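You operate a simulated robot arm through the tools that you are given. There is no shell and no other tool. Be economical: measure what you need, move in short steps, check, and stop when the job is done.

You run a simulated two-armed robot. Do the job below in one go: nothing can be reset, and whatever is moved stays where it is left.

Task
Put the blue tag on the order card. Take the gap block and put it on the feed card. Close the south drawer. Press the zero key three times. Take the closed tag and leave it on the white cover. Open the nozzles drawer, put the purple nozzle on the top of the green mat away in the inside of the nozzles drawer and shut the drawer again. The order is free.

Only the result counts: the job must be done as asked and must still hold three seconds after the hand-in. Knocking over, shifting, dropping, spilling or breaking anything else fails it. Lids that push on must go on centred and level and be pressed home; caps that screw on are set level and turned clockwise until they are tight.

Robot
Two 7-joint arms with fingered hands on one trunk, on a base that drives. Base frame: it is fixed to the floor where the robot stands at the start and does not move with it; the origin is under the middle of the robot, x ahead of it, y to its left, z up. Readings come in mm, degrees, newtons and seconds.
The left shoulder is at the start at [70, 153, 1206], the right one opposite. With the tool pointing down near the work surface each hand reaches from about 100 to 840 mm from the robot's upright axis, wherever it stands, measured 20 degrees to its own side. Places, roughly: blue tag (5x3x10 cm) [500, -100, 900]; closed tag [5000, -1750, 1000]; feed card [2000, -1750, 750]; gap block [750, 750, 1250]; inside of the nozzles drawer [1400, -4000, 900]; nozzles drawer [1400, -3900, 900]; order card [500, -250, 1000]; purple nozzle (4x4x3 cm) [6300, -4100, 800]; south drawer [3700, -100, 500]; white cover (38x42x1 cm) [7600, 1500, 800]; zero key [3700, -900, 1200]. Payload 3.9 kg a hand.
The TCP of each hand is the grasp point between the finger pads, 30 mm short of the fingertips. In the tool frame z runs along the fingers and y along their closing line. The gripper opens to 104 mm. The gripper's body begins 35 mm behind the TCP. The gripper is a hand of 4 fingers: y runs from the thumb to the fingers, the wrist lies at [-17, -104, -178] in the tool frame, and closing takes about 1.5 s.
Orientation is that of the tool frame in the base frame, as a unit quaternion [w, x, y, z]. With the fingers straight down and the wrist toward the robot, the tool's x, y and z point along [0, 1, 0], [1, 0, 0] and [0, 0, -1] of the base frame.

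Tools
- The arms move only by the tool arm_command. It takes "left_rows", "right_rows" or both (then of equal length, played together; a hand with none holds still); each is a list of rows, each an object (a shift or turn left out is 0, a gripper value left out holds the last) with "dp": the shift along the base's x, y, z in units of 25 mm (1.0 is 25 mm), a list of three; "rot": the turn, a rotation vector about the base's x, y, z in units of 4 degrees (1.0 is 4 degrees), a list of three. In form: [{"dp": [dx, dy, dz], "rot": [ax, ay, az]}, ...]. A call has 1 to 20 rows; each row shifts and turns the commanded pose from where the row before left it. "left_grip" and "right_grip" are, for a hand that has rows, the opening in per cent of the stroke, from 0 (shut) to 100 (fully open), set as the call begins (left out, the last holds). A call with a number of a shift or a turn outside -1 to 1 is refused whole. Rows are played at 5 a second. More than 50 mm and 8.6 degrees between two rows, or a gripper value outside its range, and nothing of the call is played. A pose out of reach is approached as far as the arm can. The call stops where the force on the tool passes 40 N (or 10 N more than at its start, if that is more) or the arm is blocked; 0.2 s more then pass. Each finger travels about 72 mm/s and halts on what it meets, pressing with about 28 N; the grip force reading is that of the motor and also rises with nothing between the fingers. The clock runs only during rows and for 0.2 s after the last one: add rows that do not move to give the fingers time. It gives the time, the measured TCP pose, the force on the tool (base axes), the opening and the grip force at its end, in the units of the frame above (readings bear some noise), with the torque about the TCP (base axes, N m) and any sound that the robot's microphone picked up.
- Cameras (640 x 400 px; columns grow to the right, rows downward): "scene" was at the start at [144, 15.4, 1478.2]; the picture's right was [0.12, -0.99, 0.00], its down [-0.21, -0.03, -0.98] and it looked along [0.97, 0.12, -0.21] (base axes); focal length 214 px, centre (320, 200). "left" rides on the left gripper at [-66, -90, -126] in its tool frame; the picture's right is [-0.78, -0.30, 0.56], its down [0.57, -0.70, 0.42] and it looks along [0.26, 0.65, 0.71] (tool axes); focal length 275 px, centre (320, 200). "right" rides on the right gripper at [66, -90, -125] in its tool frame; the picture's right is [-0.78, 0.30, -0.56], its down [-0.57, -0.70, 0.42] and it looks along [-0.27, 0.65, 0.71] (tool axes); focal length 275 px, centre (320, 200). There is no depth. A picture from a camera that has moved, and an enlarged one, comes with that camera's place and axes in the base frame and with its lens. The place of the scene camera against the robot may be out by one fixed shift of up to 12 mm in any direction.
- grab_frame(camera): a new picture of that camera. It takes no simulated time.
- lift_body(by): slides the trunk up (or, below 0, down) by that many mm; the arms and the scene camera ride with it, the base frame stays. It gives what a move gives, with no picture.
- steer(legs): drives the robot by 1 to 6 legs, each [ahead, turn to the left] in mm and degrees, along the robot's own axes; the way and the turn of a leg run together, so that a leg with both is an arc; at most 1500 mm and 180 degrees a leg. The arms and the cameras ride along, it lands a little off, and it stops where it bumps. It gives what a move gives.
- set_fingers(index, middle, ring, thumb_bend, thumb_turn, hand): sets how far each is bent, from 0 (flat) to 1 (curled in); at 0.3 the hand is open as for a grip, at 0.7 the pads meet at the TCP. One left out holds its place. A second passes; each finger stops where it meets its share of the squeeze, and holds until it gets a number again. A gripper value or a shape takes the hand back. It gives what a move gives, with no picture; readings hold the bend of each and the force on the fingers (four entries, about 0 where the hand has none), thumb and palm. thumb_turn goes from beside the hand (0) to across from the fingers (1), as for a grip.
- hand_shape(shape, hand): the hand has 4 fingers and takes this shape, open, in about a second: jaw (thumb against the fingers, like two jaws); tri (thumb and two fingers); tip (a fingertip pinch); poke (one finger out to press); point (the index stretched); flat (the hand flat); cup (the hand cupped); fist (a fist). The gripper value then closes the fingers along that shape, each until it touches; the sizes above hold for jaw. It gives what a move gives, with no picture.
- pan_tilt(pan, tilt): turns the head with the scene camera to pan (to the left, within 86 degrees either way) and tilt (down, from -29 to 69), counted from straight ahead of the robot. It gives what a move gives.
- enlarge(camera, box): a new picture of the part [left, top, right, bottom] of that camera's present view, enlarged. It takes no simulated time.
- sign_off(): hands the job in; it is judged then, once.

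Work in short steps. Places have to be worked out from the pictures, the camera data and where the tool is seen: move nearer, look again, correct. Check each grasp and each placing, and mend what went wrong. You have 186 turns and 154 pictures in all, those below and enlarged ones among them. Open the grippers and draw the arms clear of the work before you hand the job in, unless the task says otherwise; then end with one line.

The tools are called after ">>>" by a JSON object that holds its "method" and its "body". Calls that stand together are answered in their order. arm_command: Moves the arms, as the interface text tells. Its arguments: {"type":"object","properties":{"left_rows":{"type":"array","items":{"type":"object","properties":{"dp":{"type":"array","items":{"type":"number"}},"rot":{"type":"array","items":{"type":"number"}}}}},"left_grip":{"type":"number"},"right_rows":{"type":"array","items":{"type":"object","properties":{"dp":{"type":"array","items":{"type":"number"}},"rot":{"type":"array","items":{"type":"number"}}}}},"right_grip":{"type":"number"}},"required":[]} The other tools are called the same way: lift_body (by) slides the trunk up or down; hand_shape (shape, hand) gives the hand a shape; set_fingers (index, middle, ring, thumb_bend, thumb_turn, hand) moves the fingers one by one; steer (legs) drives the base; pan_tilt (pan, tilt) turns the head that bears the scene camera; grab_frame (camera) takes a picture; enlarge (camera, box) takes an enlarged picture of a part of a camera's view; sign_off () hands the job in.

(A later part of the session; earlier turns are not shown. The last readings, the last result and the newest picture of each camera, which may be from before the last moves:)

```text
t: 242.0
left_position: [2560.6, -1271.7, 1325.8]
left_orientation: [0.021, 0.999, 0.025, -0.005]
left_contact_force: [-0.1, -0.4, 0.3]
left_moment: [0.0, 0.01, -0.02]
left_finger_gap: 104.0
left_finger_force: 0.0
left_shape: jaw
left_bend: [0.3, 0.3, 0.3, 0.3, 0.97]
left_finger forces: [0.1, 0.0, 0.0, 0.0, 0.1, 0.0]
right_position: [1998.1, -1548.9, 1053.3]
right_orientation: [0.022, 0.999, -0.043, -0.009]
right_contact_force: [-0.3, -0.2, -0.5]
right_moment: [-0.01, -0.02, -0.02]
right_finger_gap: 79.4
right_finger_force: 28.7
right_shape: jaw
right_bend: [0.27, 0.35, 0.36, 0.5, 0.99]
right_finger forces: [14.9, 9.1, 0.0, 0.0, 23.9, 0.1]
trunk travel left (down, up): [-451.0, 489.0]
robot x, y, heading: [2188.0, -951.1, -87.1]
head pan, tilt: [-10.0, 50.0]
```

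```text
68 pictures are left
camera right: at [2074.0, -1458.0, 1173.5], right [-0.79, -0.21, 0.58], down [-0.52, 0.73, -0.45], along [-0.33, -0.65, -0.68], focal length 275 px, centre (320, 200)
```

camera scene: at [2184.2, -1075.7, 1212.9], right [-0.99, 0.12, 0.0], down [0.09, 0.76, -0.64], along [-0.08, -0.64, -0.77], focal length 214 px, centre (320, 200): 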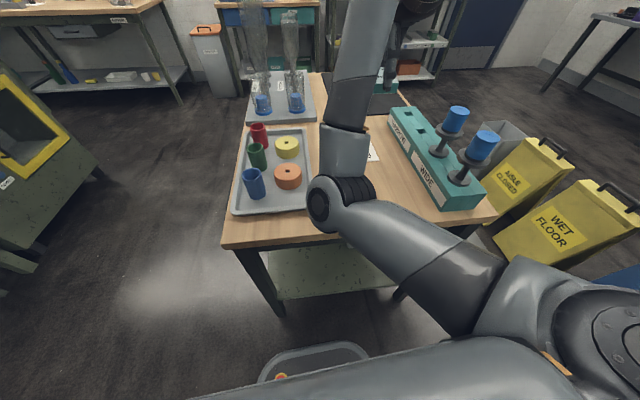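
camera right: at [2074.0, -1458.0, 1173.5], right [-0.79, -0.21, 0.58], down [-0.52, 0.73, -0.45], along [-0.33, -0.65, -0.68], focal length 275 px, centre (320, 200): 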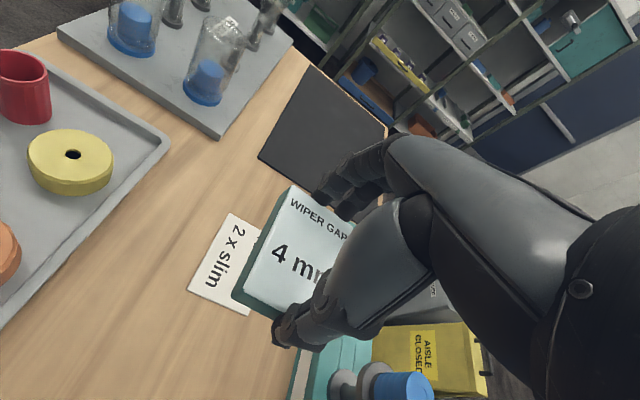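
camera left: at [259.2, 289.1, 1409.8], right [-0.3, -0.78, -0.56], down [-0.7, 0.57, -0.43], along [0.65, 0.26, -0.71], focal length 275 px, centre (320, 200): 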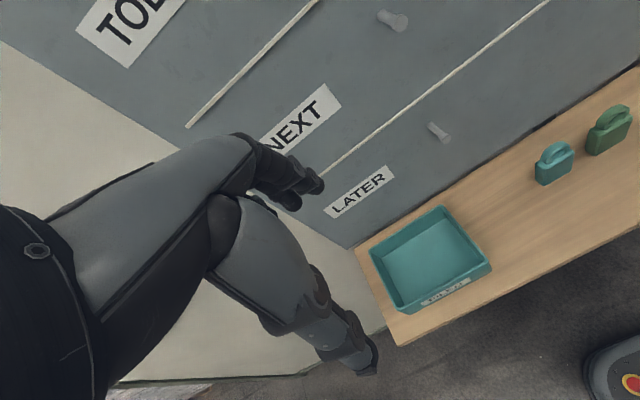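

The card ("2 × slim") centres near [1988,-1628]; I reach the arm 79 mm forward and 16 mm right, then check.

>>> {"method": "arm_command", "body": {"right_rows": [{"dp": [-0.15, -0.8, 0]}, {"dp": [-0.15, -0.8, 0]}, {"dp": [-0.15, -0.8, 0]}, {"dp": [-0.2, -0.75, 0]}, {"dp": [0, 0, 0]}]}}

>>> {"method": "lift_body", "body": {"by": -150}}

>>> {"method": "grab_frame", "body": {"camera": "right"}}

>>> {"method": "grab_frame", "body": {"camera": "scene"}}

```text
t: 243.2
left_position: [2560.2, -1271.5, 1326.6]
left_orientation: [0.021, 0.999, 0.025, -0.006]
left_contact_force: [0.7, -0.1, -0.4]
left_moment: [0.0, -0.01, -0.01]
left_finger_gap: 104.0
left_finger_force: 0.1
left_shape: jaw
left_bend: [0.3, 0.3, 0.3, 0.3, 0.97]
left_finger forces: [0.1, 0.1, 0.0, 0.0, 0.0, 0.0]
right_position: [1984.2, -1627.6, 1053.4]
right_orientation: [0.021, 0.999, -0.041, -0.008]
right_contact_force: [-0.8, 0.3, -1.2]
right_moment: [-0.01, -0.01, 0.0]
right_finger_gap: 79.3
right_finger_force: 27.9
right_shape: jaw
right_bend: [0.27, 0.35, 0.36, 0.5, 0.99]
right_finger forces: [14.8, 9.3, 0.0, 0.0, 24.0, 0.0]
trunk travel left (down, up): [-451.0, 489.0]
robot x, y, heading: [2189.2, -952.8, -86.8]
head pan, tilt: [-10.0, 50.0]
```

```text
t: 244.9
left_position: [2564.3, -1253.9, 1186.3]
left_orientation: [0.03, 0.999, 0.026, -0.007]
left_contact_force: [0.4, -0.7, 0.6]
left_moment: [0.05, 0.0, 0.0]
left_finger_gap: 104.0
left_finger_force: 0.1
left_shape: jaw
left_bend: [0.3, 0.3, 0.3, 0.3, 0.97]
left_finger forces: [0.1, 0.0, 0.0, 0.0, 0.0, 0.0]
right_position: [1987.2, -1612.1, 953.1]
right_orientation: [0.058, 0.997, -0.04, -0.01]
right_contact_force: [0.3, -0.2, -2.5]
right_moment: [0.04, 0.02, 0.02]
right_finger_gap: 79.3
right_finger_force: 27.8
right_shape: jaw
right_bend: [0.27, 0.35, 0.36, 0.5, 0.99]
right_finger forces: [14.8, 9.2, 0.1, 0.0, 24.1, 0.0]
trunk travel left (down, up): [-301.0, 639.0]
robot x, y, heading: [2185.2, -956.5, -86.9]
head pan, tilt: [-10.0, 50.0]
```

```text
67 pictures are left
camera right: at [2063.8, -1513.0, 1065.9], right [-0.78, -0.17, 0.6], down [-0.52, 0.69, -0.49], along [-0.33, -0.7, -0.63], focal length 275 px, centre (320, 200)
```

right: 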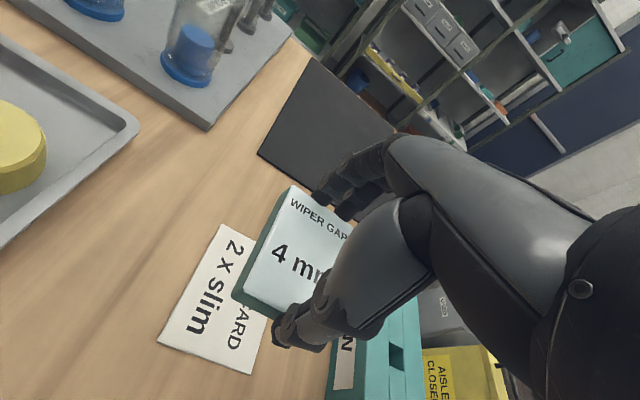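

```text
66 pictures are left
camera scene: at [2187.3, -1059.7, 1071.1], right [-0.99, 0.12, 0.0], down [0.09, 0.75, -0.66], along [-0.08, -0.65, -0.75], focal length 214 px, centre (320, 200)
```

scene: 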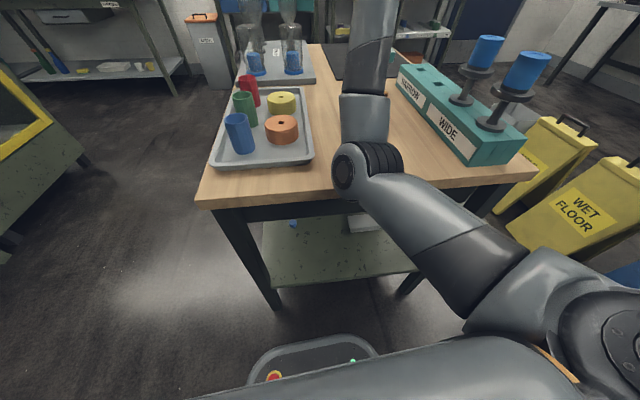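

The elbow has come down on the cart's edge, tilting the robot. I raise the trunk again at once.

>>> {"method": "lift_body", "body": {"by": 150}}

>>> {"method": "grab_frame", "body": {"camera": "scene"}}

```text
t: 246.7
left_position: [2560.9, -1272.6, 1325.3]
left_orientation: [0.021, 0.999, 0.025, -0.005]
left_contact_force: [0.8, 0.4, -0.2]
left_moment: [0.01, 0.04, 0.03]
left_finger_gap: 103.5
left_finger_force: 0.0
left_shape: jaw
left_bend: [0.3, 0.3, 0.3, 0.3, 0.97]
left_finger forces: [0.1, 0.1, 0.1, 0.0, 0.0, 0.0]
right_position: [1982.8, -1627.4, 1052.2]
right_orientation: [0.021, 0.999, -0.041, -0.008]
right_contact_force: [-0.1, 0.4, -0.5]
right_moment: [0.01, -0.03, 0.03]
right_finger_gap: 79.2
right_finger_force: 27.7
right_shape: jaw
right_bend: [0.27, 0.35, 0.36, 0.5, 0.99]
right_finger forces: [14.8, 9.2, 0.1, 0.1, 24.0, 0.0]
trunk travel left (down, up): [-451.0, 489.0]
robot x, y, heading: [2188.3, -951.5, -86.7]
head pan, tilt: [-10.0, 50.0]
```

```text
65 pictures are left
camera scene: at [2184.0, -1075.9, 1212.7], right [-0.99, 0.12, 0.0], down [0.09, 0.76, -0.64], along [-0.08, -0.64, -0.77], focal length 214 px, centre (320, 200)
```

scene: 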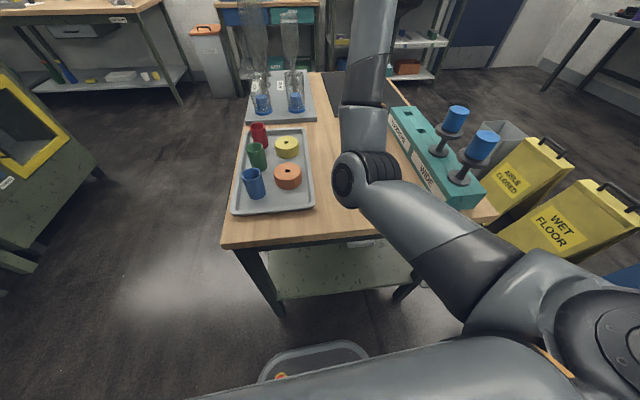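

Nothing on the cart moved. I raise the trunk 120 mm and lower the hand with the arm instead, keeping the elbow up.

>>> {"method": "lift_body", "body": {"by": 130}}

>>> {"method": "arm_command", "body": {"right_rows": [{"dp": [0, 0, -0.8]}, {"dp": [0, 0, -0.8]}, {"dp": [0, 0, -0.8]}, {"dp": [0, 0, -0.8]}, {"dp": [0, 0, -0.8]}, {"dp": [0, 0, -0.8]}, {"dp": [0, 0, -0.8]}, {"dp": [0, 0, -0.8]}, {"dp": [0, 0, -0.8]}, {"dp": [0, 0, -0.8]}, {"dp": [0, 0, -0.8]}, {"dp": [0, 0, -0.8]}, {"dp": [0, 0, 0]}]}}

>>> {"method": "grab_frame", "body": {"camera": "scene"}}

```text
t: 248.2
left_position: [2561.1, -1272.9, 1456.4]
left_orientation: [0.021, 0.999, 0.024, -0.005]
left_contact_force: [-0.1, 0.1, -0.9]
left_moment: [0.01, 0.0, -0.01]
left_finger_gap: 104.0
left_finger_force: 0.0
left_shape: jaw
left_bend: [0.3, 0.3, 0.3, 0.3, 0.97]
left_finger forces: [0.1, 0.0, 0.0, 0.0, 0.0, 0.0]
right_position: [1983.1, -1627.4, 1182.8]
right_orientation: [0.021, 0.999, -0.041, -0.008]
right_contact_force: [0.1, 0.6, -0.7]
right_moment: [-0.03, -0.01, 0.0]
right_finger_gap: 79.4
right_finger_force: 27.6
right_shape: jaw
right_bend: [0.27, 0.35, 0.36, 0.5, 0.99]
right_finger forces: [14.8, 9.0, 0.1, 0.1, 24.0, 0.0]
trunk travel left (down, up): [-581.0, 359.0]
robot x, y, heading: [2188.7, -953.6, -86.8]
head pan, tilt: [-10.0, 50.0]
```

```text
t: 251.0
left_position: [2561.7, -1272.3, 1457.3]
left_orientation: [0.021, 0.999, 0.025, -0.006]
left_contact_force: [-0.7, -0.1, 0.7]
left_moment: [-0.03, 0.01, 0.02]
left_finger_gap: 104.0
left_finger_force: 0.0
left_shape: jaw
left_bend: [0.3, 0.3, 0.3, 0.3, 0.97]
left_finger forces: [0.0, 0.0, 0.0, 0.0, 0.0, 0.0]
right_position: [1983.7, -1627.4, 941.8]
right_orientation: [0.02, 0.999, -0.041, -0.008]
right_contact_force: [0.1, -0.9, -0.1]
right_moment: [-0.01, -0.02, -0.01]
right_finger_gap: 79.4
right_finger_force: 27.5
right_shape: jaw
right_bend: [0.27, 0.35, 0.36, 0.5, 0.99]
right_finger forces: [14.9, 9.1, 0.0, 0.1, 24.0, 0.0]
trunk travel left (down, up): [-581.0, 359.0]
robot x, y, heading: [2184.1, -956.1, -86.7]
head pan, tilt: [-10.0, 50.0]
```

```text
64 pictures are left
camera scene: at [2184.2, -1075.7, 1342.8], right [-0.99, 0.12, 0.0], down [0.09, 0.76, -0.64], along [-0.08, -0.64, -0.77], focal length 214 px, centre (320, 200)
```

scene: 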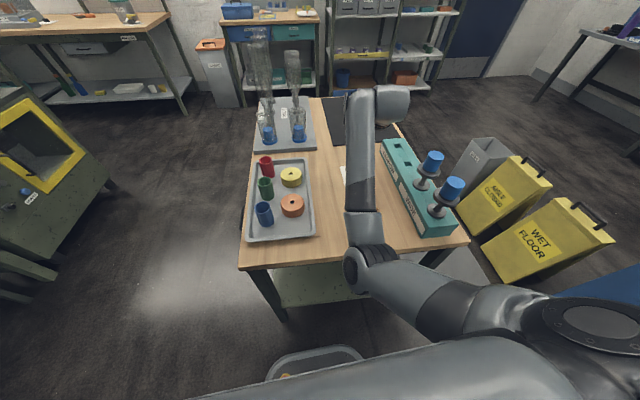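

That works. I lower 70 mm more and look.

>>> {"method": "arm_command", "body": {"right_rows": [{"dp": [0, 0, -0.7]}, {"dp": [0, 0, -0.7]}, {"dp": [0, 0, -0.7]}, {"dp": [0, 0, -0.7]}, {"dp": [0, 0, 0]}]}}

>>> {"method": "grab_frame", "body": {"camera": "right"}}

```text
t: 252.2
left_position: [2559.2, -1271.1, 1457.1]
left_orientation: [0.021, 0.999, 0.025, -0.006]
left_contact_force: [-0.8, -0.5, 1.2]
left_moment: [0.01, 0.01, 0.0]
left_finger_gap: 103.9
left_finger_force: 0.0
left_shape: jaw
left_bend: [0.3, 0.3, 0.3, 0.3, 0.97]
left_finger forces: [0.1, 0.1, 0.0, 0.1, 0.0, 0.0]
right_position: [1981.9, -1625.4, 870.2]
right_orientation: [0.021, 0.999, -0.042, -0.008]
right_contact_force: [-0.1, 0.2, -1.1]
right_moment: [0.0, -0.03, 0.05]
right_finger_gap: 79.5
right_finger_force: 28.2
right_shape: jaw
right_bend: [0.27, 0.35, 0.36, 0.5, 0.99]
right_finger forces: [14.8, 9.1, 0.1, 0.0, 23.9, 0.1]
trunk travel left (down, up): [-581.0, 359.0]
robot x, y, heading: [2188.1, -949.4, -86.8]
head pan, tilt: [-10.0, 50.0]
```

```text
63 pictures are left
camera right: at [2058.6, -1536.8, 992.5], right [-0.79, -0.21, 0.58], down [-0.52, 0.73, -0.45], along [-0.33, -0.65, -0.68], focal length 275 px, centre (320, 200)
```

right: 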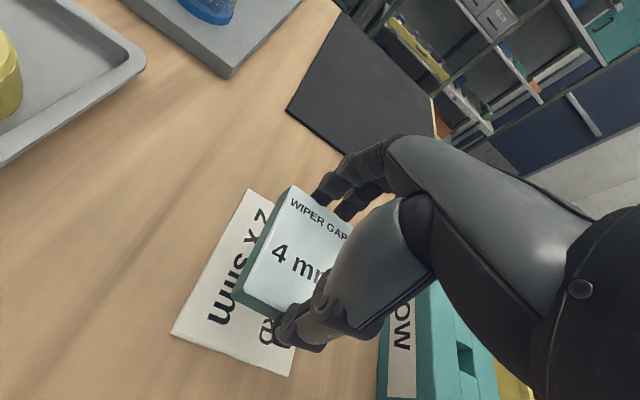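

Card centre [1991,-1628]; block centre ≈[1990,-1622]. I lower gently to contact.

>>> {"method": "arm_command", "body": {"right_rows": [{"dp": [0, -0.2, -0.5]}, {"dp": [0, 0, -0.4]}, {"dp": [0, 0, -0.2]}, {"dp": [0, 0, -0.1]}, {"dp": [0, 0, 0]}]}}

>>> {"method": "arm_command", "body": {"right_rows": [{"dp": [0, 0, -0.1]}, {"dp": [0, 0, -0.1]}, {"dp": [0, 0, 0]}]}}

```text
t: 253.4
left_position: [2559.9, -1271.4, 1456.9]
left_orientation: [0.021, 0.999, 0.025, -0.005]
left_contact_force: [0.0, -0.4, 1.1]
left_moment: [-0.01, -0.03, 0.01]
left_finger_gap: 104.1
left_finger_force: 0.1
left_shape: jaw
left_bend: [0.3, 0.3, 0.3, 0.3, 0.97]
left_finger forces: [0.0, 0.0, 0.0, 0.0, 0.0, 0.0]
right_position: [1983.5, -1632.1, 842.1]
right_orientation: [0.021, 0.999, -0.041, -0.008]
right_contact_force: [1.0, 0.3, -0.2]
right_moment: [-0.01, -0.05, 0.02]
right_finger_gap: 79.5
right_finger_force: 28.0
right_shape: jaw
right_bend: [0.27, 0.35, 0.36, 0.5, 0.99]
right_finger forces: [14.8, 9.1, 0.0, 0.0, 23.8, 0.0]
trunk travel left (down, up): [-581.0, 359.0]
robot x, y, heading: [2183.8, -950.7, -86.7]
head pan, tilt: [-10.0, 50.0]
```

```text
t: 254.2
left_position: [2560.1, -1270.6, 1455.9]
left_orientation: [0.021, 0.999, 0.026, -0.006]
left_contact_force: [-1.6, -0.2, -0.2]
left_moment: [0.03, -0.01, 0.01]
left_finger_gap: 103.8
left_finger_force: 0.2
left_shape: jaw
left_bend: [0.3, 0.3, 0.3, 0.3, 0.97]
left_finger forces: [0.0, 0.0, 0.0, 0.0, 0.0, 0.0]
right_position: [1983.5, -1632.4, 838.6]
right_orientation: [0.021, 0.999, -0.041, -0.008]
right_contact_force: [-1.4, -0.6, -0.5]
right_moment: [-0.01, 0.0, 0.02]
right_finger_gap: 79.2
right_finger_force: 27.5
right_shape: jaw
right_bend: [0.27, 0.35, 0.36, 0.5, 0.99]
right_finger forces: [14.8, 9.0, 0.0, 0.0, 23.8, 0.1]
trunk travel left (down, up): [-581.0, 359.0]
robot x, y, heading: [2190.6, -952.8, -86.8]
head pan, tilt: [-10.0, 50.0]
```

>>> {"method": "arm_command", "body": {"right_rows": [{"dp": [0, 0, -0.1]}, {"dp": [0, 0, -0.1]}, {"dp": [0, 0, -0.1]}, {"dp": [0, 0, 0]}]}}

>>> {"method": "enlarge", "body": {"camera": "right", "box": [160, 150, 400, 390]}}

```text
t: 255.2
left_position: [2560.9, -1271.3, 1456.3]
left_orientation: [0.021, 0.999, 0.026, -0.006]
left_contact_force: [-1.0, 0.0, 0.4]
left_moment: [0.03, -0.03, 0.03]
left_finger_gap: 103.9
left_finger_force: 0.2
left_shape: jaw
left_bend: [0.3, 0.3, 0.3, 0.3, 0.97]
left_finger forces: [0.0, 0.0, 0.1, 0.1, 0.0, 0.0]
right_position: [1983.5, -1630.3, 829.3]
right_orientation: [0.02, 0.999, -0.041, -0.008]
right_contact_force: [0.0, -0.3, -0.5]
right_moment: [0.01, 0.01, -0.01]
right_finger_gap: 79.6
right_finger_force: 27.9
right_shape: jaw
right_bend: [0.27, 0.35, 0.36, 0.5, 0.99]
right_finger forces: [14.8, 9.0, 0.0, 0.0, 23.9, 0.0]
trunk travel left (down, up): [-581.0, 359.0]
robot x, y, heading: [2189.2, -950.9, -86.5]
head pan, tilt: [-10.0, 50.0]
```

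```text
1.67 times, centred on (280, 270) of right
camera zoom: at [2059.8, -1542.1, 951.0], right [-0.79, -0.21, 0.58], down [-0.52, 0.73, -0.45], along [-0.33, -0.65, -0.68], focal length 459 px, centre (387, 83)
```

zoom: 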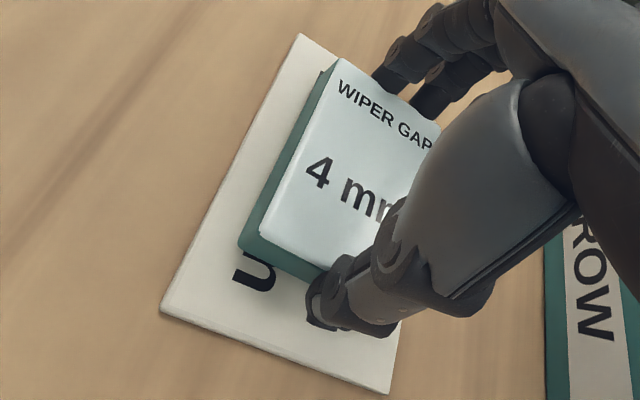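

Still a little above; I continue in small steps until contact.

>>> {"method": "arm_command", "body": {"right_rows": [{"dp": [0, 0, -0.1]}, {"dp": [0, 0, -0.1]}, {"dp": [0, 0, 0]}]}}

>>> {"method": "arm_command", "body": {"right_rows": [{"dp": [0, 0, -0.1]}, {"dp": [0, 0, -0.1]}, {"dp": [0, 0, 0]}]}}

```text
t: 256.0
left_position: [2560.3, -1271.0, 1456.1]
left_orientation: [0.021, 0.999, 0.025, -0.006]
left_contact_force: [0.8, 0.5, 0.3]
left_moment: [-0.03, -0.06, 0.01]
left_finger_gap: 104.1
left_finger_force: 0.2
left_shape: jaw
left_bend: [0.3, 0.3, 0.3, 0.3, 0.97]
left_finger forces: [0.1, 0.0, 0.0, 0.0, 0.0, 0.1]
right_position: [1982.6, -1631.3, 824.8]
right_orientation: [0.021, 0.999, -0.041, -0.008]
right_contact_force: [-0.6, -0.4, 1.5]
right_moment: [0.08, 0.02, -0.02]
right_finger_gap: 79.0
right_finger_force: 27.6
right_shape: jaw
right_bend: [0.27, 0.35, 0.36, 0.5, 0.99]
right_finger forces: [14.9, 9.2, 0.0, 0.0, 24.0, 0.1]
trunk travel left (down, up): [-581.0, 359.0]
robot x, y, heading: [2189.7, -950.8, -86.8]
head pan, tilt: [-10.0, 50.0]
```

```text
t: 256.8
left_position: [2560.6, -1269.3, 1456.4]
left_orientation: [0.022, 0.999, 0.025, -0.007]
left_contact_force: [-0.3, -0.5, 1.1]
left_moment: [-0.02, -0.02, 0.02]
left_finger_gap: 103.9
left_finger_force: 0.1
left_shape: jaw
left_bend: [0.3, 0.3, 0.3, 0.3, 0.97]
left_finger forces: [0.0, 0.0, 0.0, 0.0, 0.0, 0.0]
right_position: [1983.8, -1632.1, 823.7]
right_orientation: [0.025, 0.999, -0.041, -0.008]
right_contact_force: [0.4, -2.4, 17.9]
right_moment: [0.39, -0.05, -0.06]
right_finger_gap: 78.6
right_finger_force: 28.0
right_shape: jaw
right_bend: [0.27, 0.35, 0.36, 0.5, 0.99]
right_finger forces: [17.0, 9.9, 0.0, 0.0, 24.7, 0.0]
trunk travel left (down, up): [-581.0, 359.0]
robot x, y, heading: [2187.7, -953.3, -86.8]
head pan, tilt: [-10.0, 50.0]
```

Contact (18 N). I ease up slightly and open the hand.

>>> {"method": "arm_command", "body": {"right_rows": [{"dp": [0, 0, 0.1]}, {"dp": [0, 0, 0]}]}}

>>> {"method": "arm_command", "body": {"right_rows": [{"dp": [0, 0, 0]}, {"dp": [0, 0, 0]}, {"dp": [0, 0, 0]}, {"dp": [0, 0, 0]}, {"dp": [0, 0, 0]}, {"dp": [0, 0, 0]}], "right_grip": 100}}

>>> {"method": "arm_command", "body": {"right_rows": [{"dp": [0, 0, 0.3]}, {"dp": [0, 0, 0.8]}, {"dp": [0, 0, 0.8]}, {"dp": [0, 0, 0.8]}, {"dp": [0, 0, 0.8]}, {"dp": [0, 0, 0.8]}, {"dp": [0, 0, 0.8]}, {"dp": [0, 0, 0]}]}}

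>>> {"method": "grab_frame", "body": {"camera": "right"}}

```text
t: 257.4
left_position: [2561.2, -1268.8, 1457.0]
left_orientation: [0.022, 0.999, 0.025, -0.007]
left_contact_force: [-0.2, 0.0, 0.0]
left_moment: [-0.03, 0.0, 0.0]
left_finger_gap: 103.9
left_finger_force: 0.0
left_shape: jaw
left_bend: [0.3, 0.3, 0.3, 0.3, 0.97]
left_finger forces: [0.0, 0.0, 0.0, 0.0, 0.0, 0.0]
right_position: [1982.7, -1630.6, 824.8]
right_orientation: [0.023, 0.999, -0.042, -0.009]
right_contact_force: [0.7, -2.0, 14.3]
right_moment: [0.19, -0.07, -0.07]
right_finger_gap: 78.8
right_finger_force: 28.3
right_shape: jaw
right_bend: [0.27, 0.35, 0.36, 0.51, 0.99]
right_finger forces: [16.9, 9.8, 0.0, 0.0, 24.7, 0.1]
trunk travel left (down, up): [-581.0, 359.0]
robot x, y, heading: [2189.1, -953.9, -86.8]
head pan, tilt: [-10.0, 50.0]
```

```text
t: 258.8
left_position: [2559.5, -1271.2, 1455.9]
left_orientation: [0.021, 0.999, 0.025, -0.006]
left_contact_force: [0.3, 0.1, -0.9]
left_moment: [0.0, 0.02, 0.01]
left_finger_gap: 103.8
left_finger_force: 0.0
left_shape: jaw
left_bend: [0.3, 0.3, 0.3, 0.3, 0.97]
left_finger forces: [0.0, 0.0, 0.1, 0.0, 0.0, 0.1]
right_position: [1982.6, -1633.3, 821.4]
right_orientation: [0.02, 0.999, -0.041, -0.008]
right_contact_force: [-0.3, -0.4, -0.6]
right_moment: [0.0, 0.04, 0.04]
right_finger_gap: 103.4
right_finger_force: 0.1
right_shape: jaw
right_bend: [0.3, 0.3, 0.3, 0.3, 0.97]
right_finger forces: [0.0, 0.1, 0.1, 0.1, 0.0, 0.0]
trunk travel left (down, up): [-581.0, 359.0]
robot x, y, heading: [2189.1, -955.6, -86.7]
head pan, tilt: [-10.0, 50.0]
```

```text
t: 260.6
left_position: [2560.7, -1271.4, 1455.9]
left_orientation: [0.022, 0.999, 0.025, -0.005]
left_contact_force: [0.9, 0.9, -0.4]
left_moment: [0.01, -0.01, -0.01]
left_finger_gap: 104.0
left_finger_force: 0.1
left_shape: jaw
left_bend: [0.3, 0.3, 0.3, 0.3, 0.97]
left_finger forces: [0.0, 0.1, 0.0, 0.0, 0.0, 0.0]
right_position: [1982.9, -1632.4, 950.2]
right_orientation: [0.02, 0.999, -0.041, -0.008]
right_contact_force: [1.2, 0.2, -0.5]
right_moment: [0.02, 0.0, 0.01]
right_finger_gap: 103.8
right_finger_force: 0.0
right_shape: jaw
right_bend: [0.3, 0.3, 0.3, 0.3, 0.97]
right_finger forces: [0.0, 0.0, 0.1, 0.0, 0.0, 0.0]
trunk travel left (down, up): [-581.0, 359.0]
robot x, y, heading: [2191.8, -953.0, -86.9]
head pan, tilt: [-10.0, 50.0]
```

```text
61 pictures are left
camera right: at [2058.5, -1542.1, 1070.4], right [-0.79, -0.21, 0.58], down [-0.52, 0.73, -0.45], along [-0.33, -0.65, -0.68], focal length 275 px, centre (320, 200)
```

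right: 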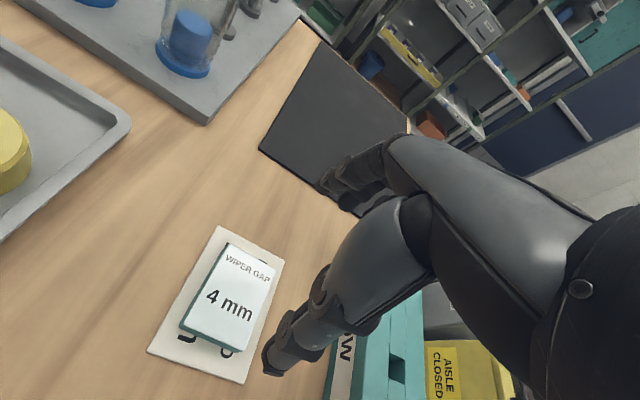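

The gap block rests on the feed card. I lift and retract the arm, then drive round the cart toward the south aisle.

>>> {"method": "arm_command", "body": {"right_rows": [{"dp": [0, 0, 0.9]}, {"dp": [0, 0, 0.9]}, {"dp": [0, 0, 0.9]}, {"dp": [0, 0.3, 0.9]}, {"dp": [0, 0.9, 0.5]}, {"dp": [0, 0.9, 0]}, {"dp": [0, 0.9, 0]}, {"dp": [0, 0.9, 0]}, {"dp": [0, 0.9, 0]}, {"dp": [0, 0.9, 0]}, {"dp": [0, 0.9, 0]}, {"dp": [0, 0, 0]}]}}

>>> {"method": "steer", "body": {"legs": [[-450, 0], [0, 87], [650, 0], [0, -90], [1450, 0], [1050, 0]]}}

>>> {"method": "steer", "body": {"legs": [[0, 90]]}}

>>> {"method": "pan_tilt", "body": {"pan": 0, "tilt": 12}}

>>> {"method": "grab_frame", "body": {"camera": "scene"}}

```text
t: 263.4
left_position: [2560.2, -1271.0, 1457.7]
left_orientation: [0.021, 0.999, 0.024, -0.006]
left_contact_force: [0.7, 0.2, -0.1]
left_moment: [-0.04, 0.0, -0.01]
left_finger_gap: 104.0
left_finger_force: 0.1
left_shape: jaw
left_bend: [0.3, 0.3, 0.3, 0.3, 0.97]
left_finger forces: [0.0, 0.1, 0.1, 0.1, 0.0, 0.0]
right_position: [1942.1, -1466.3, 1064.5]
right_orientation: [0.038, 0.995, -0.08, -0.054]
right_contact_force: [-0.7, -0.1, 0.7]
right_moment: [0.01, 0.01, 0.01]
right_finger_gap: 103.4
right_finger_force: 0.1
right_shape: jaw
right_bend: [0.3, 0.3, 0.3, 0.3, 0.97]
right_finger forces: [0.0, 0.1, 0.0, 0.1, 0.0, 0.1]
trunk travel left (down, up): [-581.0, 359.0]
robot x, y, heading: [2189.2, -951.6, -86.4]
head pan, tilt: [-10.0, 50.0]
stopped in row 12 (right hand): the arm was blocked; the commanded pose is now the measured one
```

```text
t: 288.7
left_position: [3183.1, -3296.7, 1456.6]
left_orientation: [0.02, 1.0, 0.001, -0.006]
left_contact_force: [-0.7, -0.6, -0.8]
left_moment: [-0.02, -0.01, -0.02]
left_finger_gap: 104.1
left_finger_force: 0.1
left_shape: jaw
left_bend: [0.3, 0.3, 0.3, 0.3, 0.97]
left_finger forces: [0.0, 0.0, 0.1, 0.0, 0.0, 0.0]
right_position: [2557.8, -3462.9, 1065.1]
right_orientation: [0.035, 0.992, -0.104, -0.056]
right_contact_force: [-1.1, -0.7, 0.3]
right_moment: [-0.01, 0.03, -0.03]
right_finger_gap: 103.5
right_finger_force: 0.1
right_shape: jaw
right_bend: [0.3, 0.3, 0.3, 0.3, 0.97]
right_finger forces: [0.1, 0.0, 0.0, 0.0, 0.0, 0.0]
trunk travel left (down, up): [-581.0, 359.0]
robot x, y, heading: [2827.4, -2966.1, -89.8]
head pan, tilt: [-10.0, 50.0]
```

```text
t: 292.9
left_position: [3165.3, -2607.7, 1455.4]
left_orientation: [0.019, 0.708, 0.706, 0.011]
left_contact_force: [0.0, 0.8, -0.5]
left_moment: [0.04, 0.0, 0.0]
left_finger_gap: 103.9
left_finger_force: 0.1
left_shape: jaw
left_bend: [0.3, 0.3, 0.3, 0.3, 0.97]
left_finger forces: [0.0, 0.1, 0.0, 0.1, 0.1, 0.0]
right_position: [3326.4, -3235.4, 1064.8]
right_orientation: [0.065, 0.778, 0.625, -0.014]
right_contact_force: [0.0, 0.5, 0.2]
right_moment: [0.0, 0.0, -0.01]
right_finger_gap: 103.6
right_finger_force: 0.0
right_shape: jaw
right_bend: [0.3, 0.3, 0.3, 0.3, 0.97]
right_finger forces: [0.0, 0.0, 0.0, 0.0, 0.0, 0.0]
trunk travel left (down, up): [-581.0, 359.0]
robot x, y, heading: [2826.6, -2960.0, 0.0]
head pan, tilt: [-10.0, 50.0]
```

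```text
t: 293.9
left_position: [3165.6, -2608.4, 1455.6]
left_orientation: [0.019, 0.708, 0.706, 0.01]
left_contact_force: [-0.9, -0.6, -0.5]
left_moment: [-0.04, -0.01, -0.01]
left_finger_gap: 104.0
left_finger_force: 0.0
left_shape: jaw
left_bend: [0.3, 0.3, 0.3, 0.3, 0.97]
left_finger forces: [0.0, 0.1, 0.0, 0.1, 0.0, 0.0]
right_position: [3327.3, -3236.9, 1065.4]
right_orientation: [0.066, 0.778, 0.625, -0.015]
right_contact_force: [-1.0, 0.9, 0.2]
right_moment: [-0.05, -0.02, -0.02]
right_finger_gap: 103.8
right_finger_force: 0.1
right_shape: jaw
right_bend: [0.3, 0.3, 0.3, 0.3, 0.97]
right_finger forces: [0.1, 0.0, 0.0, 0.1, 0.1, 0.0]
trunk travel left (down, up): [-581.0, 359.0]
robot x, y, heading: [2828.8, -2961.5, 0.2]
head pan, tilt: [0.0, 12.0]
```

```text
60 pictures are left
camera scene: at [2971.9, -2956.9, 1401.4], right [0.0, -1.0, 0.0], down [-0.21, 0.0, -0.98], along [0.98, 0.0, -0.21], focal length 214 px, centre (320, 200)
```

scene: 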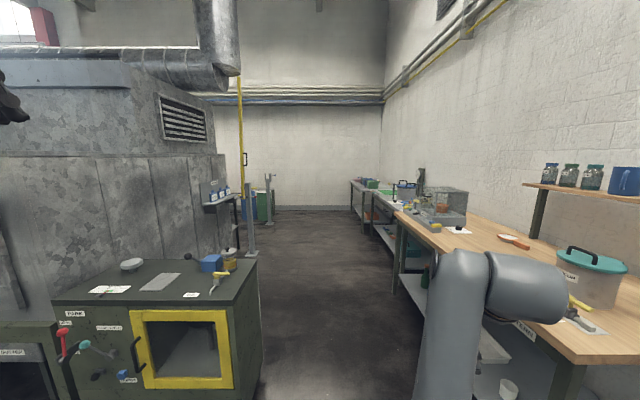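

The south aisle is clear. I drive 1700 mm ahead and look left.

>>> {"method": "steer", "body": {"legs": [[1400, 0], [500, 0]]}}

>>> {"method": "pan_tilt", "body": {"pan": 60, "tilt": 12}}

>>> {"method": "grab_frame", "body": {"camera": "scene"}}

```text
t: 303.5
left_position: [5072.2, -2612.0, 1456.0]
left_orientation: [0.019, 0.709, 0.705, 0.011]
left_contact_force: [0.2, -0.6, 0.0]
left_moment: [-0.01, -0.01, -0.01]
left_finger_gap: 104.1
left_finger_force: 0.0
left_shape: jaw
left_bend: [0.3, 0.3, 0.3, 0.3, 0.97]
left_finger forces: [0.1, 0.0, 0.0, 0.1, 0.1, 0.1]
right_position: [5234.9, -3239.2, 1064.3]
right_orientation: [0.066, 0.778, 0.625, -0.014]
right_contact_force: [-0.6, -0.3, 0.2]
right_moment: [-0.03, 0.02, -0.01]
right_finger_gap: 103.5
right_finger_force: 0.0
right_shape: jaw
right_bend: [0.3, 0.3, 0.3, 0.3, 0.97]
right_finger forces: [0.0, 0.0, 0.0, 0.0, 0.1, 0.1]
trunk travel left (down, up): [-581.0, 359.0]
robot x, y, heading: [4734.7, -2965.3, -0.1]
head pan, tilt: [0.0, 12.0]
```

```text
t: 304.8
left_position: [5073.0, -2612.1, 1455.9]
left_orientation: [0.018, 0.71, 0.704, 0.011]
left_contact_force: [-0.1, -0.6, -0.1]
left_moment: [0.01, -0.03, -0.01]
left_finger_gap: 103.8
left_finger_force: 0.1
left_shape: jaw
left_bend: [0.3, 0.3, 0.3, 0.3, 0.97]
left_finger forces: [0.0, 0.0, 0.0, 0.0, 0.0, 0.0]
right_position: [5235.4, -3239.2, 1065.0]
right_orientation: [0.065, 0.778, 0.624, -0.014]
right_contact_force: [0.0, 0.1, 0.4]
right_moment: [0.03, 0.0, 0.01]
right_finger_gap: 103.8
right_finger_force: 0.0
right_shape: jaw
right_bend: [0.3, 0.3, 0.3, 0.3, 0.97]
right_finger forces: [0.1, 0.0, 0.0, 0.0, 0.0, 0.0]
trunk travel left (down, up): [-581.0, 359.0]
robot x, y, heading: [4733.8, -2964.8, -0.0]
head pan, tilt: [60.0, 12.0]
```

```text
59 pictures are left
camera scene: at [4833.9, -2879.9, 1401.4], right [0.87, -0.5, 0.0], down [-0.1, -0.18, -0.98], along [0.49, 0.85, -0.21], focal length 214 px, centre (320, 200)
```

scene: 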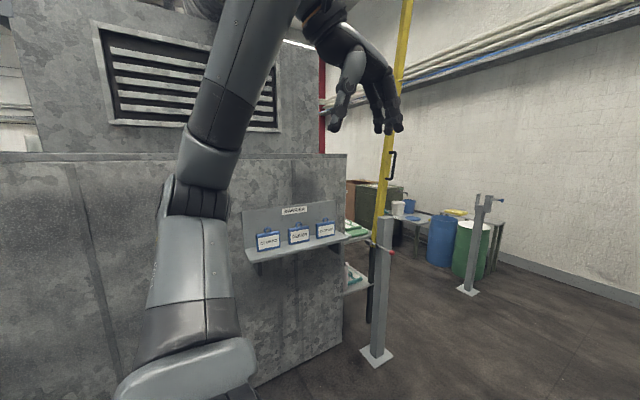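

>>> {"method": "enlarge", "body": {"camera": "scene", "box": [230, 195, 380, 280]}}

```text
4.27 times, centred on (305, 238) of scene
camera zoom: at [4833.9, -2879.9, 1401.4], right [0.87, -0.5, 0.0], down [-0.1, -0.18, -0.98], along [0.49, 0.85, -0.21], focal length 915 px, centre (384, 40)
```

zoom: 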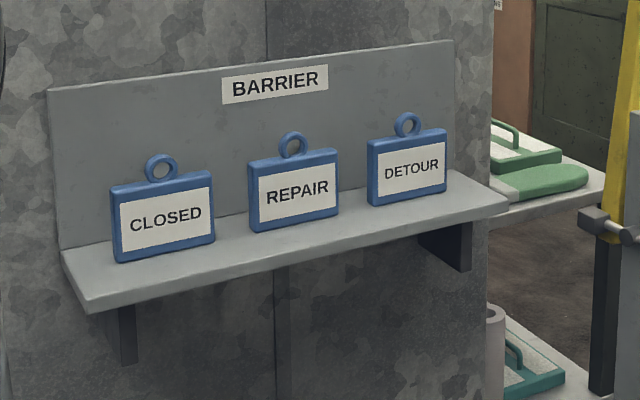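

The CLOSED tag stands on the BARRIER shelf around [5130,-1790]. I drive level with it and turn to face it.

>>> {"method": "steer", "body": {"legs": [[560, 0], [0, 90], [250, 0]]}}

>>> {"method": "pan_tilt", "body": {"pan": 10, "tilt": 25}}

>>> {"method": "grab_frame", "body": {"camera": "scene"}}

>>> {"method": "grab_frame", "body": {"camera": "left"}}

```text
t: 313.2
left_position: [4954.5, -2375.7, 1456.7]
left_orientation: [0.006, 0.009, 1.0, 0.02]
left_contact_force: [0.3, 0.0, -1.2]
left_moment: [-0.02, 0.03, 0.0]
left_finger_gap: 104.5
left_finger_force: 0.1
left_shape: jaw
left_bend: [0.3, 0.3, 0.3, 0.3, 0.97]
left_finger forces: [0.0, 0.1, 0.0, 0.1, 0.1, 0.0]
right_position: [5583.3, -2222.1, 1064.9]
right_orientation: [0.057, 0.115, 0.991, 0.035]
right_contact_force: [0.4, -0.6, -0.6]
right_moment: [0.0, -0.01, 0.02]
right_finger_gap: 103.6
right_finger_force: 0.0
right_shape: jaw
right_bend: [0.3, 0.3, 0.3, 0.3, 0.97]
right_finger forces: [0.0, 0.1, 0.1, 0.0, 0.0, 0.1]
trunk travel left (down, up): [-581.0, 359.0]
robot x, y, heading: [5304.2, -2713.1, 89.3]
head pan, tilt: [60.0, 12.0]
```

```text
t: 314.4
left_position: [4954.2, -2373.9, 1456.7]
left_orientation: [0.007, 0.008, 1.0, 0.02]
left_contact_force: [0.2, 0.3, -0.3]
left_moment: [0.01, 0.01, -0.01]
left_finger_gap: 104.1
left_finger_force: 0.1
left_shape: jaw
left_bend: [0.3, 0.3, 0.3, 0.3, 0.97]
left_finger forces: [0.0, 0.0, 0.1, 0.0, 0.0, 0.0]
right_position: [5583.2, -2221.3, 1064.5]
right_orientation: [0.056, 0.115, 0.991, 0.036]
right_contact_force: [0.5, -0.1, 0.4]
right_moment: [-0.01, 0.0, -0.01]
right_finger_gap: 103.6
right_finger_force: 0.0
right_shape: jaw
right_bend: [0.3, 0.3, 0.3, 0.3, 0.97]
right_finger forces: [0.0, 0.0, 0.0, 0.0, 0.0, 0.1]
trunk travel left (down, up): [-581.0, 359.0]
robot x, y, heading: [5302.7, -2720.3, 89.3]
head pan, tilt: [10.0, 25.0]
```

```text
57 pictures are left
camera scene: at [5289.9, -2571.7, 1380.3], right [0.99, 0.16, 0.0], down [0.07, -0.42, -0.91], along [-0.15, 0.89, -0.42], focal length 214 px, centre (320, 200)
```

scene: 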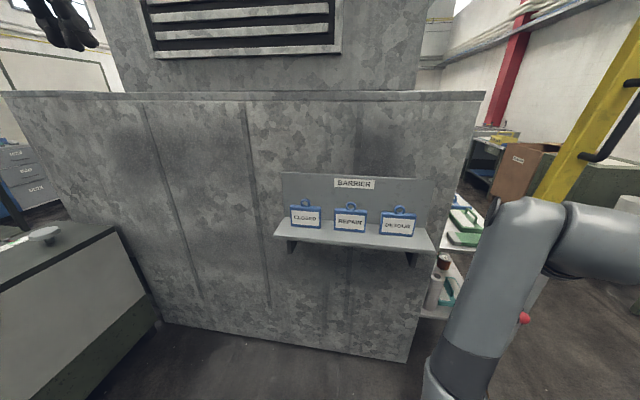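

```text
56 pictures are left
camera left: at [5017.8, -2469.9, 1578.6], right [0.78, -0.29, -0.56], down [-0.58, -0.67, -0.46], along [-0.24, 0.68, -0.69], focal length 275 px, centre (320, 200)
```

left: 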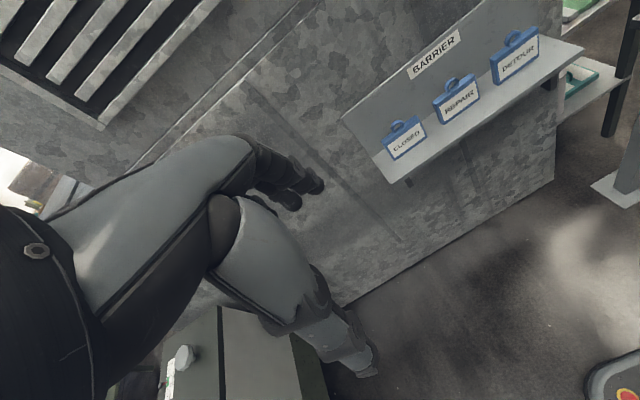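

The CLOSED tag is near [5118,-1874,967] (thin, upright, ring on top). I bring the left hand down and across toward it while lifting the right hand out of harm's way.

>>> {"method": "arm_command", "body": {"left_rows": [{"dp": [0.36, 0, -0.68], "rot": [-0.1, 0.03, 0.04]}, {"dp": [0.36, 0, -0.68], "rot": [-0.1, 0.03, 0.04]}, {"dp": [0.36, 0, -0.68], "rot": [-0.1, 0.03, 0.04]}, {"dp": [0.36, 0, -0.68], "rot": [-0.1, 0.03, 0.04]}, {"dp": [0.36, 0, -0.68], "rot": [-0.1, 0.03, 0.04]}, {"dp": [0.36, 0, -0.68], "rot": [-0.1, 0.03, 0.04]}, {"dp": [0.36, 0, -0.68]}, {"dp": [0.36, 0, -0.68]}, {"dp": [0.36, 0, -0.68]}, {"dp": [0.36, 0, -0.68]}, {"dp": [0.36, 0, -0.68]}, {"dp": [0.36, 0, -0.68]}, {"dp": [0.36, 0.5, -0.68]}, {"dp": [0.36, 0.5, -0.68]}, {"dp": [0.36, 0.5, -0.68]}, {"dp": [0.36, 0.5, -0.68]}, {"dp": [0.36, 0.5, -0.68]}, {"dp": [0.36, 0.5, -0.68]}], "right_rows": [{"dp": [0, -0.2, 0.3]}, {"dp": [0, -0.2, 0.3]}, {"dp": [0, -0.2, 0.3]}, {"dp": [0, -0.2, 0.3]}, {"dp": [0, -0.2, 0.3]}, {"dp": [0, -0.2, 0.3]}, {"dp": [0, -0.2, 0.3]}, {"dp": [0, -0.2, 0.3]}, {"dp": [0, -0.2, 0.3]}, {"dp": [0, -0.2, 0.3]}, {"dp": [0, -0.2, 0.3]}, {"dp": [0, -0.2, 0.3]}, {"dp": [0, -0.2, 0.3]}, {"dp": [0, -0.2, 0.3]}, {"dp": [0, -0.2, 0.3]}, {"dp": [0, -0.2, 0.3]}, {"dp": [0, -0.2, 0.3]}, {"dp": [0, -0.2, 0.3]}]}}

>>> {"method": "steer", "body": {"legs": [[200, 0]]}}

>>> {"method": "grab_frame", "body": {"camera": "left"}}

>>> {"method": "enlarge", "body": {"camera": "scene", "box": [180, 150, 460, 330]}}

```text
t: 318.4
left_position: [5117.6, -2300.5, 1150.8]
left_orientation: [0.001, 0.002, 1.0, -0.001]
left_contact_force: [0.5, 0.5, 0.0]
left_moment: [-0.02, 0.01, 0.05]
left_finger_gap: 103.9
left_finger_force: 0.0
left_shape: jaw
left_bend: [0.3, 0.3, 0.3, 0.3, 0.97]
left_finger forces: [0.1, 0.1, 0.1, 0.1, 0.0, 0.0]
right_position: [5654.3, -2290.9, 1203.4]
right_orientation: [0.066, 0.176, 0.981, 0.045]
right_contact_force: [0.3, -0.9, -0.6]
right_moment: [0.01, -0.01, -0.02]
right_finger_gap: 103.8
right_finger_force: 0.0
right_shape: jaw
right_bend: [0.3, 0.3, 0.3, 0.3, 0.97]
right_finger forces: [0.0, 0.0, 0.0, 0.0, 0.0, 0.0]
right hand out of reach, approached as far as the arm can: row 5, 6, 7, 8, 9, 10, 11, 12, 14
trunk travel left (down, up): [-581.0, 359.0]
robot x, y, heading: [5304.6, -2713.6, 89.2]
head pan, tilt: [10.0, 25.0]
stopped in row 18 (right hand): the arm was blocked; the commanded pose is now the measured one
```

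```text
t: 320.0
left_position: [5119.3, -2101.2, 1151.2]
left_orientation: [0.001, -0.001, 1.0, -0.001]
left_contact_force: [0.4, 0.2, -0.3]
left_moment: [0.01, 0.0, -0.02]
left_finger_gap: 103.9
left_finger_force: 0.0
left_shape: jaw
left_bend: [0.3, 0.3, 0.3, 0.3, 0.97]
left_finger forces: [0.0, 0.1, 0.0, 0.1, 0.0, 0.0]
right_position: [5656.4, -2091.9, 1205.0]
right_orientation: [0.066, 0.173, 0.982, 0.046]
right_contact_force: [-0.1, 0.5, 0.0]
right_moment: [0.0, 0.04, 0.0]
right_finger_gap: 103.7
right_finger_force: 0.0
right_shape: jaw
right_bend: [0.3, 0.3, 0.3, 0.3, 0.97]
right_finger forces: [0.1, 0.0, 0.1, 0.1, 0.0, 0.1]
trunk travel left (down, up): [-581.0, 359.0]
robot x, y, heading: [5308.5, -2518.6, 89.8]
head pan, tilt: [10.0, 25.0]
```

```text
55 pictures are left
camera left: at [5185.2, -2190.8, 1276.4], right [0.78, -0.3, -0.56], down [-0.57, -0.7, -0.42], along [-0.26, 0.65, -0.71], focal length 275 px, centre (320, 200)
```

left: 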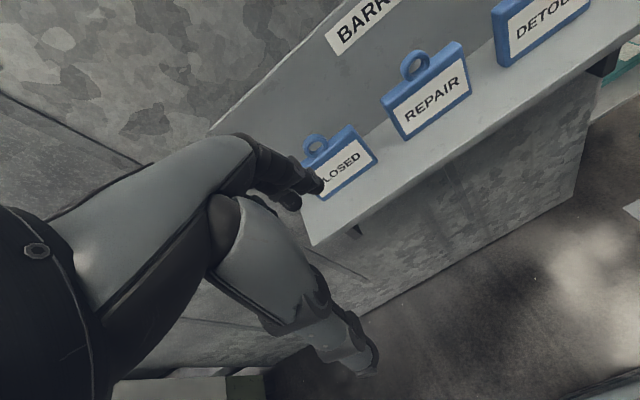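

```text
2.22 times, centred on (320, 240) of scene
camera zoom: at [5291.9, -2373.8, 1380.4], right [0.99, 0.16, 0.0], down [0.07, -0.42, -0.91], along [-0.15, 0.89, -0.42], focal length 477 px, centre (320, 111)
```

zoom: 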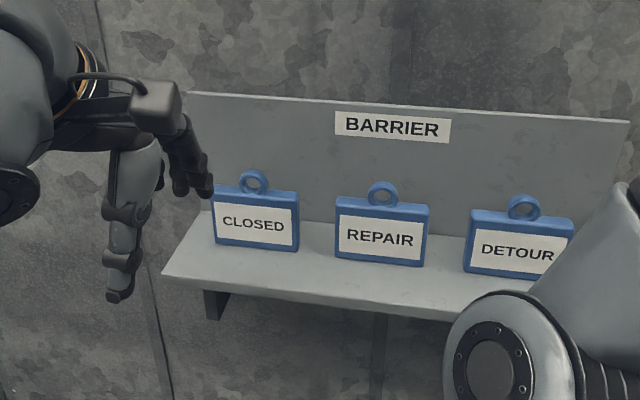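

Tag: x 5051–5178, front face y≈-1873, shelf z≈925, body top 1015, ring top ≈1050; back panel at y≈-1810. I shape the left hand narrow, tilt it 8°, and move in above.

>>> {"method": "set_fingers", "body": {"hand": "left", "index": 0.5, "middle": 0.5, "ring": 0.5, "thumb_bend": 0.33, "thumb_turn": 1}}

>>> {"method": "steer", "body": {"legs": [[110, 0]]}}

>>> {"method": "arm_command", "body": {"left_rows": [{"dp": [0, 0, -0.3], "rot": [0.5, 0, 0]}, {"dp": [0, 0.6, -0.3], "rot": [0.5, 0, 0]}, {"dp": [0, 0.6, -0.3], "rot": [0.5, 0, 0]}, {"dp": [0, 0.6, -0.3], "rot": [0.5, 0, 0]}, {"dp": [0, 0.6, -0.3]}, {"dp": [0, 0.6, 0]}, {"dp": [0, 0, 0]}]}}

>>> {"method": "grab_frame", "body": {"camera": "left"}}

>>> {"method": "enlarge", "body": {"camera": "scene", "box": [180, 150, 460, 330]}}

```text
t: 321.0
left_position: [5118.5, -2102.7, 1151.8]
left_orientation: [0.001, -0.002, 1.0, 0.0]
left_contact_force: [-0.4, 0.3, -0.4]
left_moment: [0.02, 0.02, 0.01]
left_finger_gap: 76.0
left_finger_force: 0.2
left_shape: fingers
left_bend: [0.5, 0.5, 0.5, 0.33, 0.98]
left_finger forces: [0.0, 0.0, 0.0, 0.0, 0.1, 0.0]
right_position: [5657.7, -2090.8, 1204.9]
right_orientation: [0.066, 0.175, 0.981, 0.047]
right_contact_force: [-0.6, 0.3, -0.1]
right_moment: [0.03, -0.01, 0.02]
right_finger_gap: 103.7
right_finger_force: 0.0
right_shape: jaw
right_bend: [0.3, 0.3, 0.3, 0.3, 0.97]
right_finger forces: [0.0, 0.0, 0.0, 0.1, 0.0, 0.1]
trunk travel left (down, up): [-581.0, 359.0]
robot x, y, heading: [5304.7, -2520.6, 89.5]
head pan, tilt: [10.0, 25.0]
```

```text
t: 322.2
left_position: [5120.3, -1995.1, 1151.2]
left_orientation: [0.0, 0.0, 1.0, -0.001]
left_contact_force: [0.0, -0.4, -0.4]
left_moment: [0.0, -0.01, -0.04]
left_finger_gap: 76.3
left_finger_force: 0.0
left_shape: fingers
left_bend: [0.5, 0.5, 0.5, 0.33, 0.98]
left_finger forces: [0.0, 0.1, 0.0, 0.0, 0.0, 0.0]
right_position: [5658.9, -1986.1, 1204.1]
right_orientation: [0.065, 0.176, 0.981, 0.046]
right_contact_force: [-0.3, -0.4, -0.5]
right_moment: [-0.01, 0.01, -0.02]
right_finger_gap: 103.6
right_finger_force: 0.1
right_shape: jaw
right_bend: [0.3, 0.3, 0.3, 0.3, 0.97]
right_finger forces: [0.0, 0.1, 0.0, 0.0, 0.1, 0.1]
trunk travel left (down, up): [-581.0, 359.0]
robot x, y, heading: [5306.5, -2408.4, 89.5]
head pan, tilt: [10.0, 25.0]
```

```text
t: 323.8
left_position: [5122.1, -1910.4, 1122.7]
left_orientation: [0.001, 0.0, 0.998, 0.07]
left_contact_force: [0.5, 0.2, -1.4]
left_moment: [-0.01, 0.0, 0.01]
left_finger_gap: 75.9
left_finger_force: 0.1
left_shape: fingers
left_bend: [0.5, 0.5, 0.5, 0.33, 0.98]
left_finger forces: [0.0, 0.0, 0.0, 0.1, 0.0, 0.0]
left hand out of reach, approached as far as the arm can: row 1
right_position: [5658.8, -1985.1, 1203.9]
right_orientation: [0.066, 0.176, 0.981, 0.046]
right_contact_force: [0.1, -0.5, -1.5]
right_moment: [-0.04, -0.04, 0.0]
right_finger_gap: 103.6
right_finger_force: 0.1
right_shape: jaw
right_bend: [0.3, 0.3, 0.3, 0.3, 0.97]
right_finger forces: [0.0, 0.0, 0.0, 0.0, 0.0, 0.0]
trunk travel left (down, up): [-581.0, 359.0]
robot x, y, heading: [5307.0, -2412.1, 89.4]
head pan, tilt: [10.0, 25.0]
```

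```text
53 pictures are left
camera left: at [5187.5, -2016.0, 1234.2], right [0.78, -0.22, -0.59], down [-0.57, -0.64, -0.52], along [-0.26, 0.74, -0.62], focal length 275 px, centre (320, 200)
```

left: 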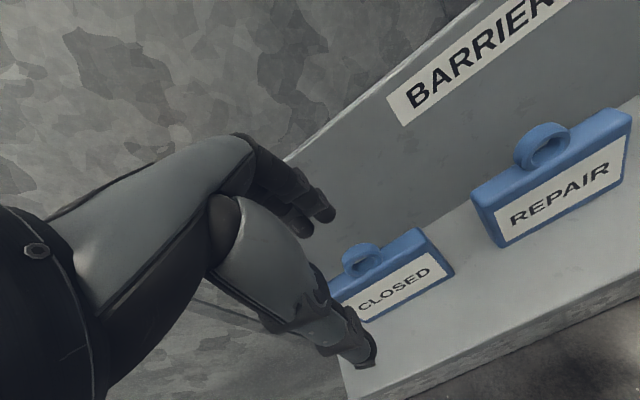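

```text
2.22 times, centred on (320, 240) of scene
camera zoom: at [5293.3, -2266.6, 1380.4], right [0.99, 0.16, 0.0], down [0.07, -0.42, -0.91], along [-0.15, 0.89, -0.42], focal length 477 px, centre (320, 111)
```

zoom: 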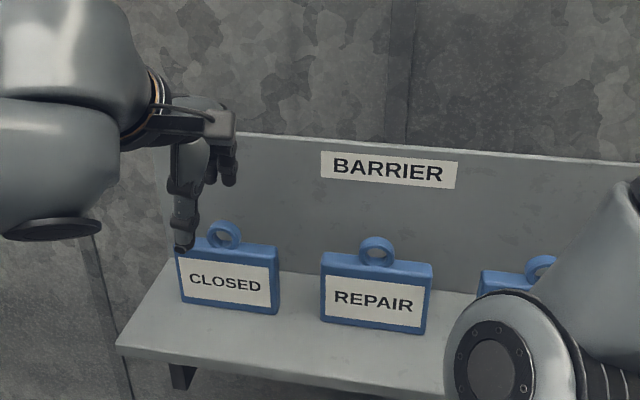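

I move 36 mm in and 6 mm left, and descend around the tag's top.

>>> {"method": "arm_command", "body": {"left_rows": [{"dp": [-0.15, 0.7, 0]}, {"dp": [-0.1, 0.7, 0]}, {"dp": [0, 0, -0.8]}, {"dp": [0, 0, -0.8]}, {"dp": [0, 0, -0.8]}, {"dp": [0, 0, 0]}]}}

>>> {"method": "grab_frame", "body": {"camera": "left"}}

```text
t: 325.2
left_position: [5114.9, -1874.2, 1060.4]
left_orientation: [0.002, 0.0, 0.998, 0.068]
left_contact_force: [-1.0, -0.1, 0.4]
left_moment: [-0.03, 0.0, 0.0]
left_finger_gap: 75.6
left_finger_force: 0.0
left_shape: fingers
left_bend: [0.5, 0.5, 0.5, 0.33, 0.98]
left_finger forces: [0.0, 0.1, 0.0, 0.0, 0.0, 0.0]
right_position: [5658.6, -1985.3, 1203.9]
right_orientation: [0.066, 0.175, 0.981, 0.046]
right_contact_force: [-0.4, 0.7, 0.0]
right_moment: [0.0, -0.03, -0.01]
right_finger_gap: 103.8
right_finger_force: 0.0
right_shape: jaw
right_bend: [0.3, 0.3, 0.3, 0.3, 0.97]
right_finger forces: [0.0, 0.0, 0.0, 0.0, 0.0, 0.0]
trunk travel left (down, up): [-581.0, 359.0]
robot x, y, heading: [5307.8, -2408.1, 89.2]
head pan, tilt: [10.0, 25.0]
```

```text
51 pictures are left
camera left: at [5181.4, -1980.1, 1172.7], right [0.78, -0.22, -0.59], down [-0.57, -0.64, -0.52], along [-0.26, 0.74, -0.62], focal length 275 px, centre (320, 200)
```

left: 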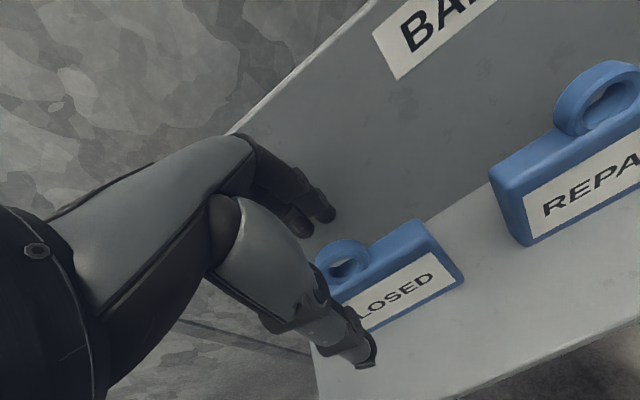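

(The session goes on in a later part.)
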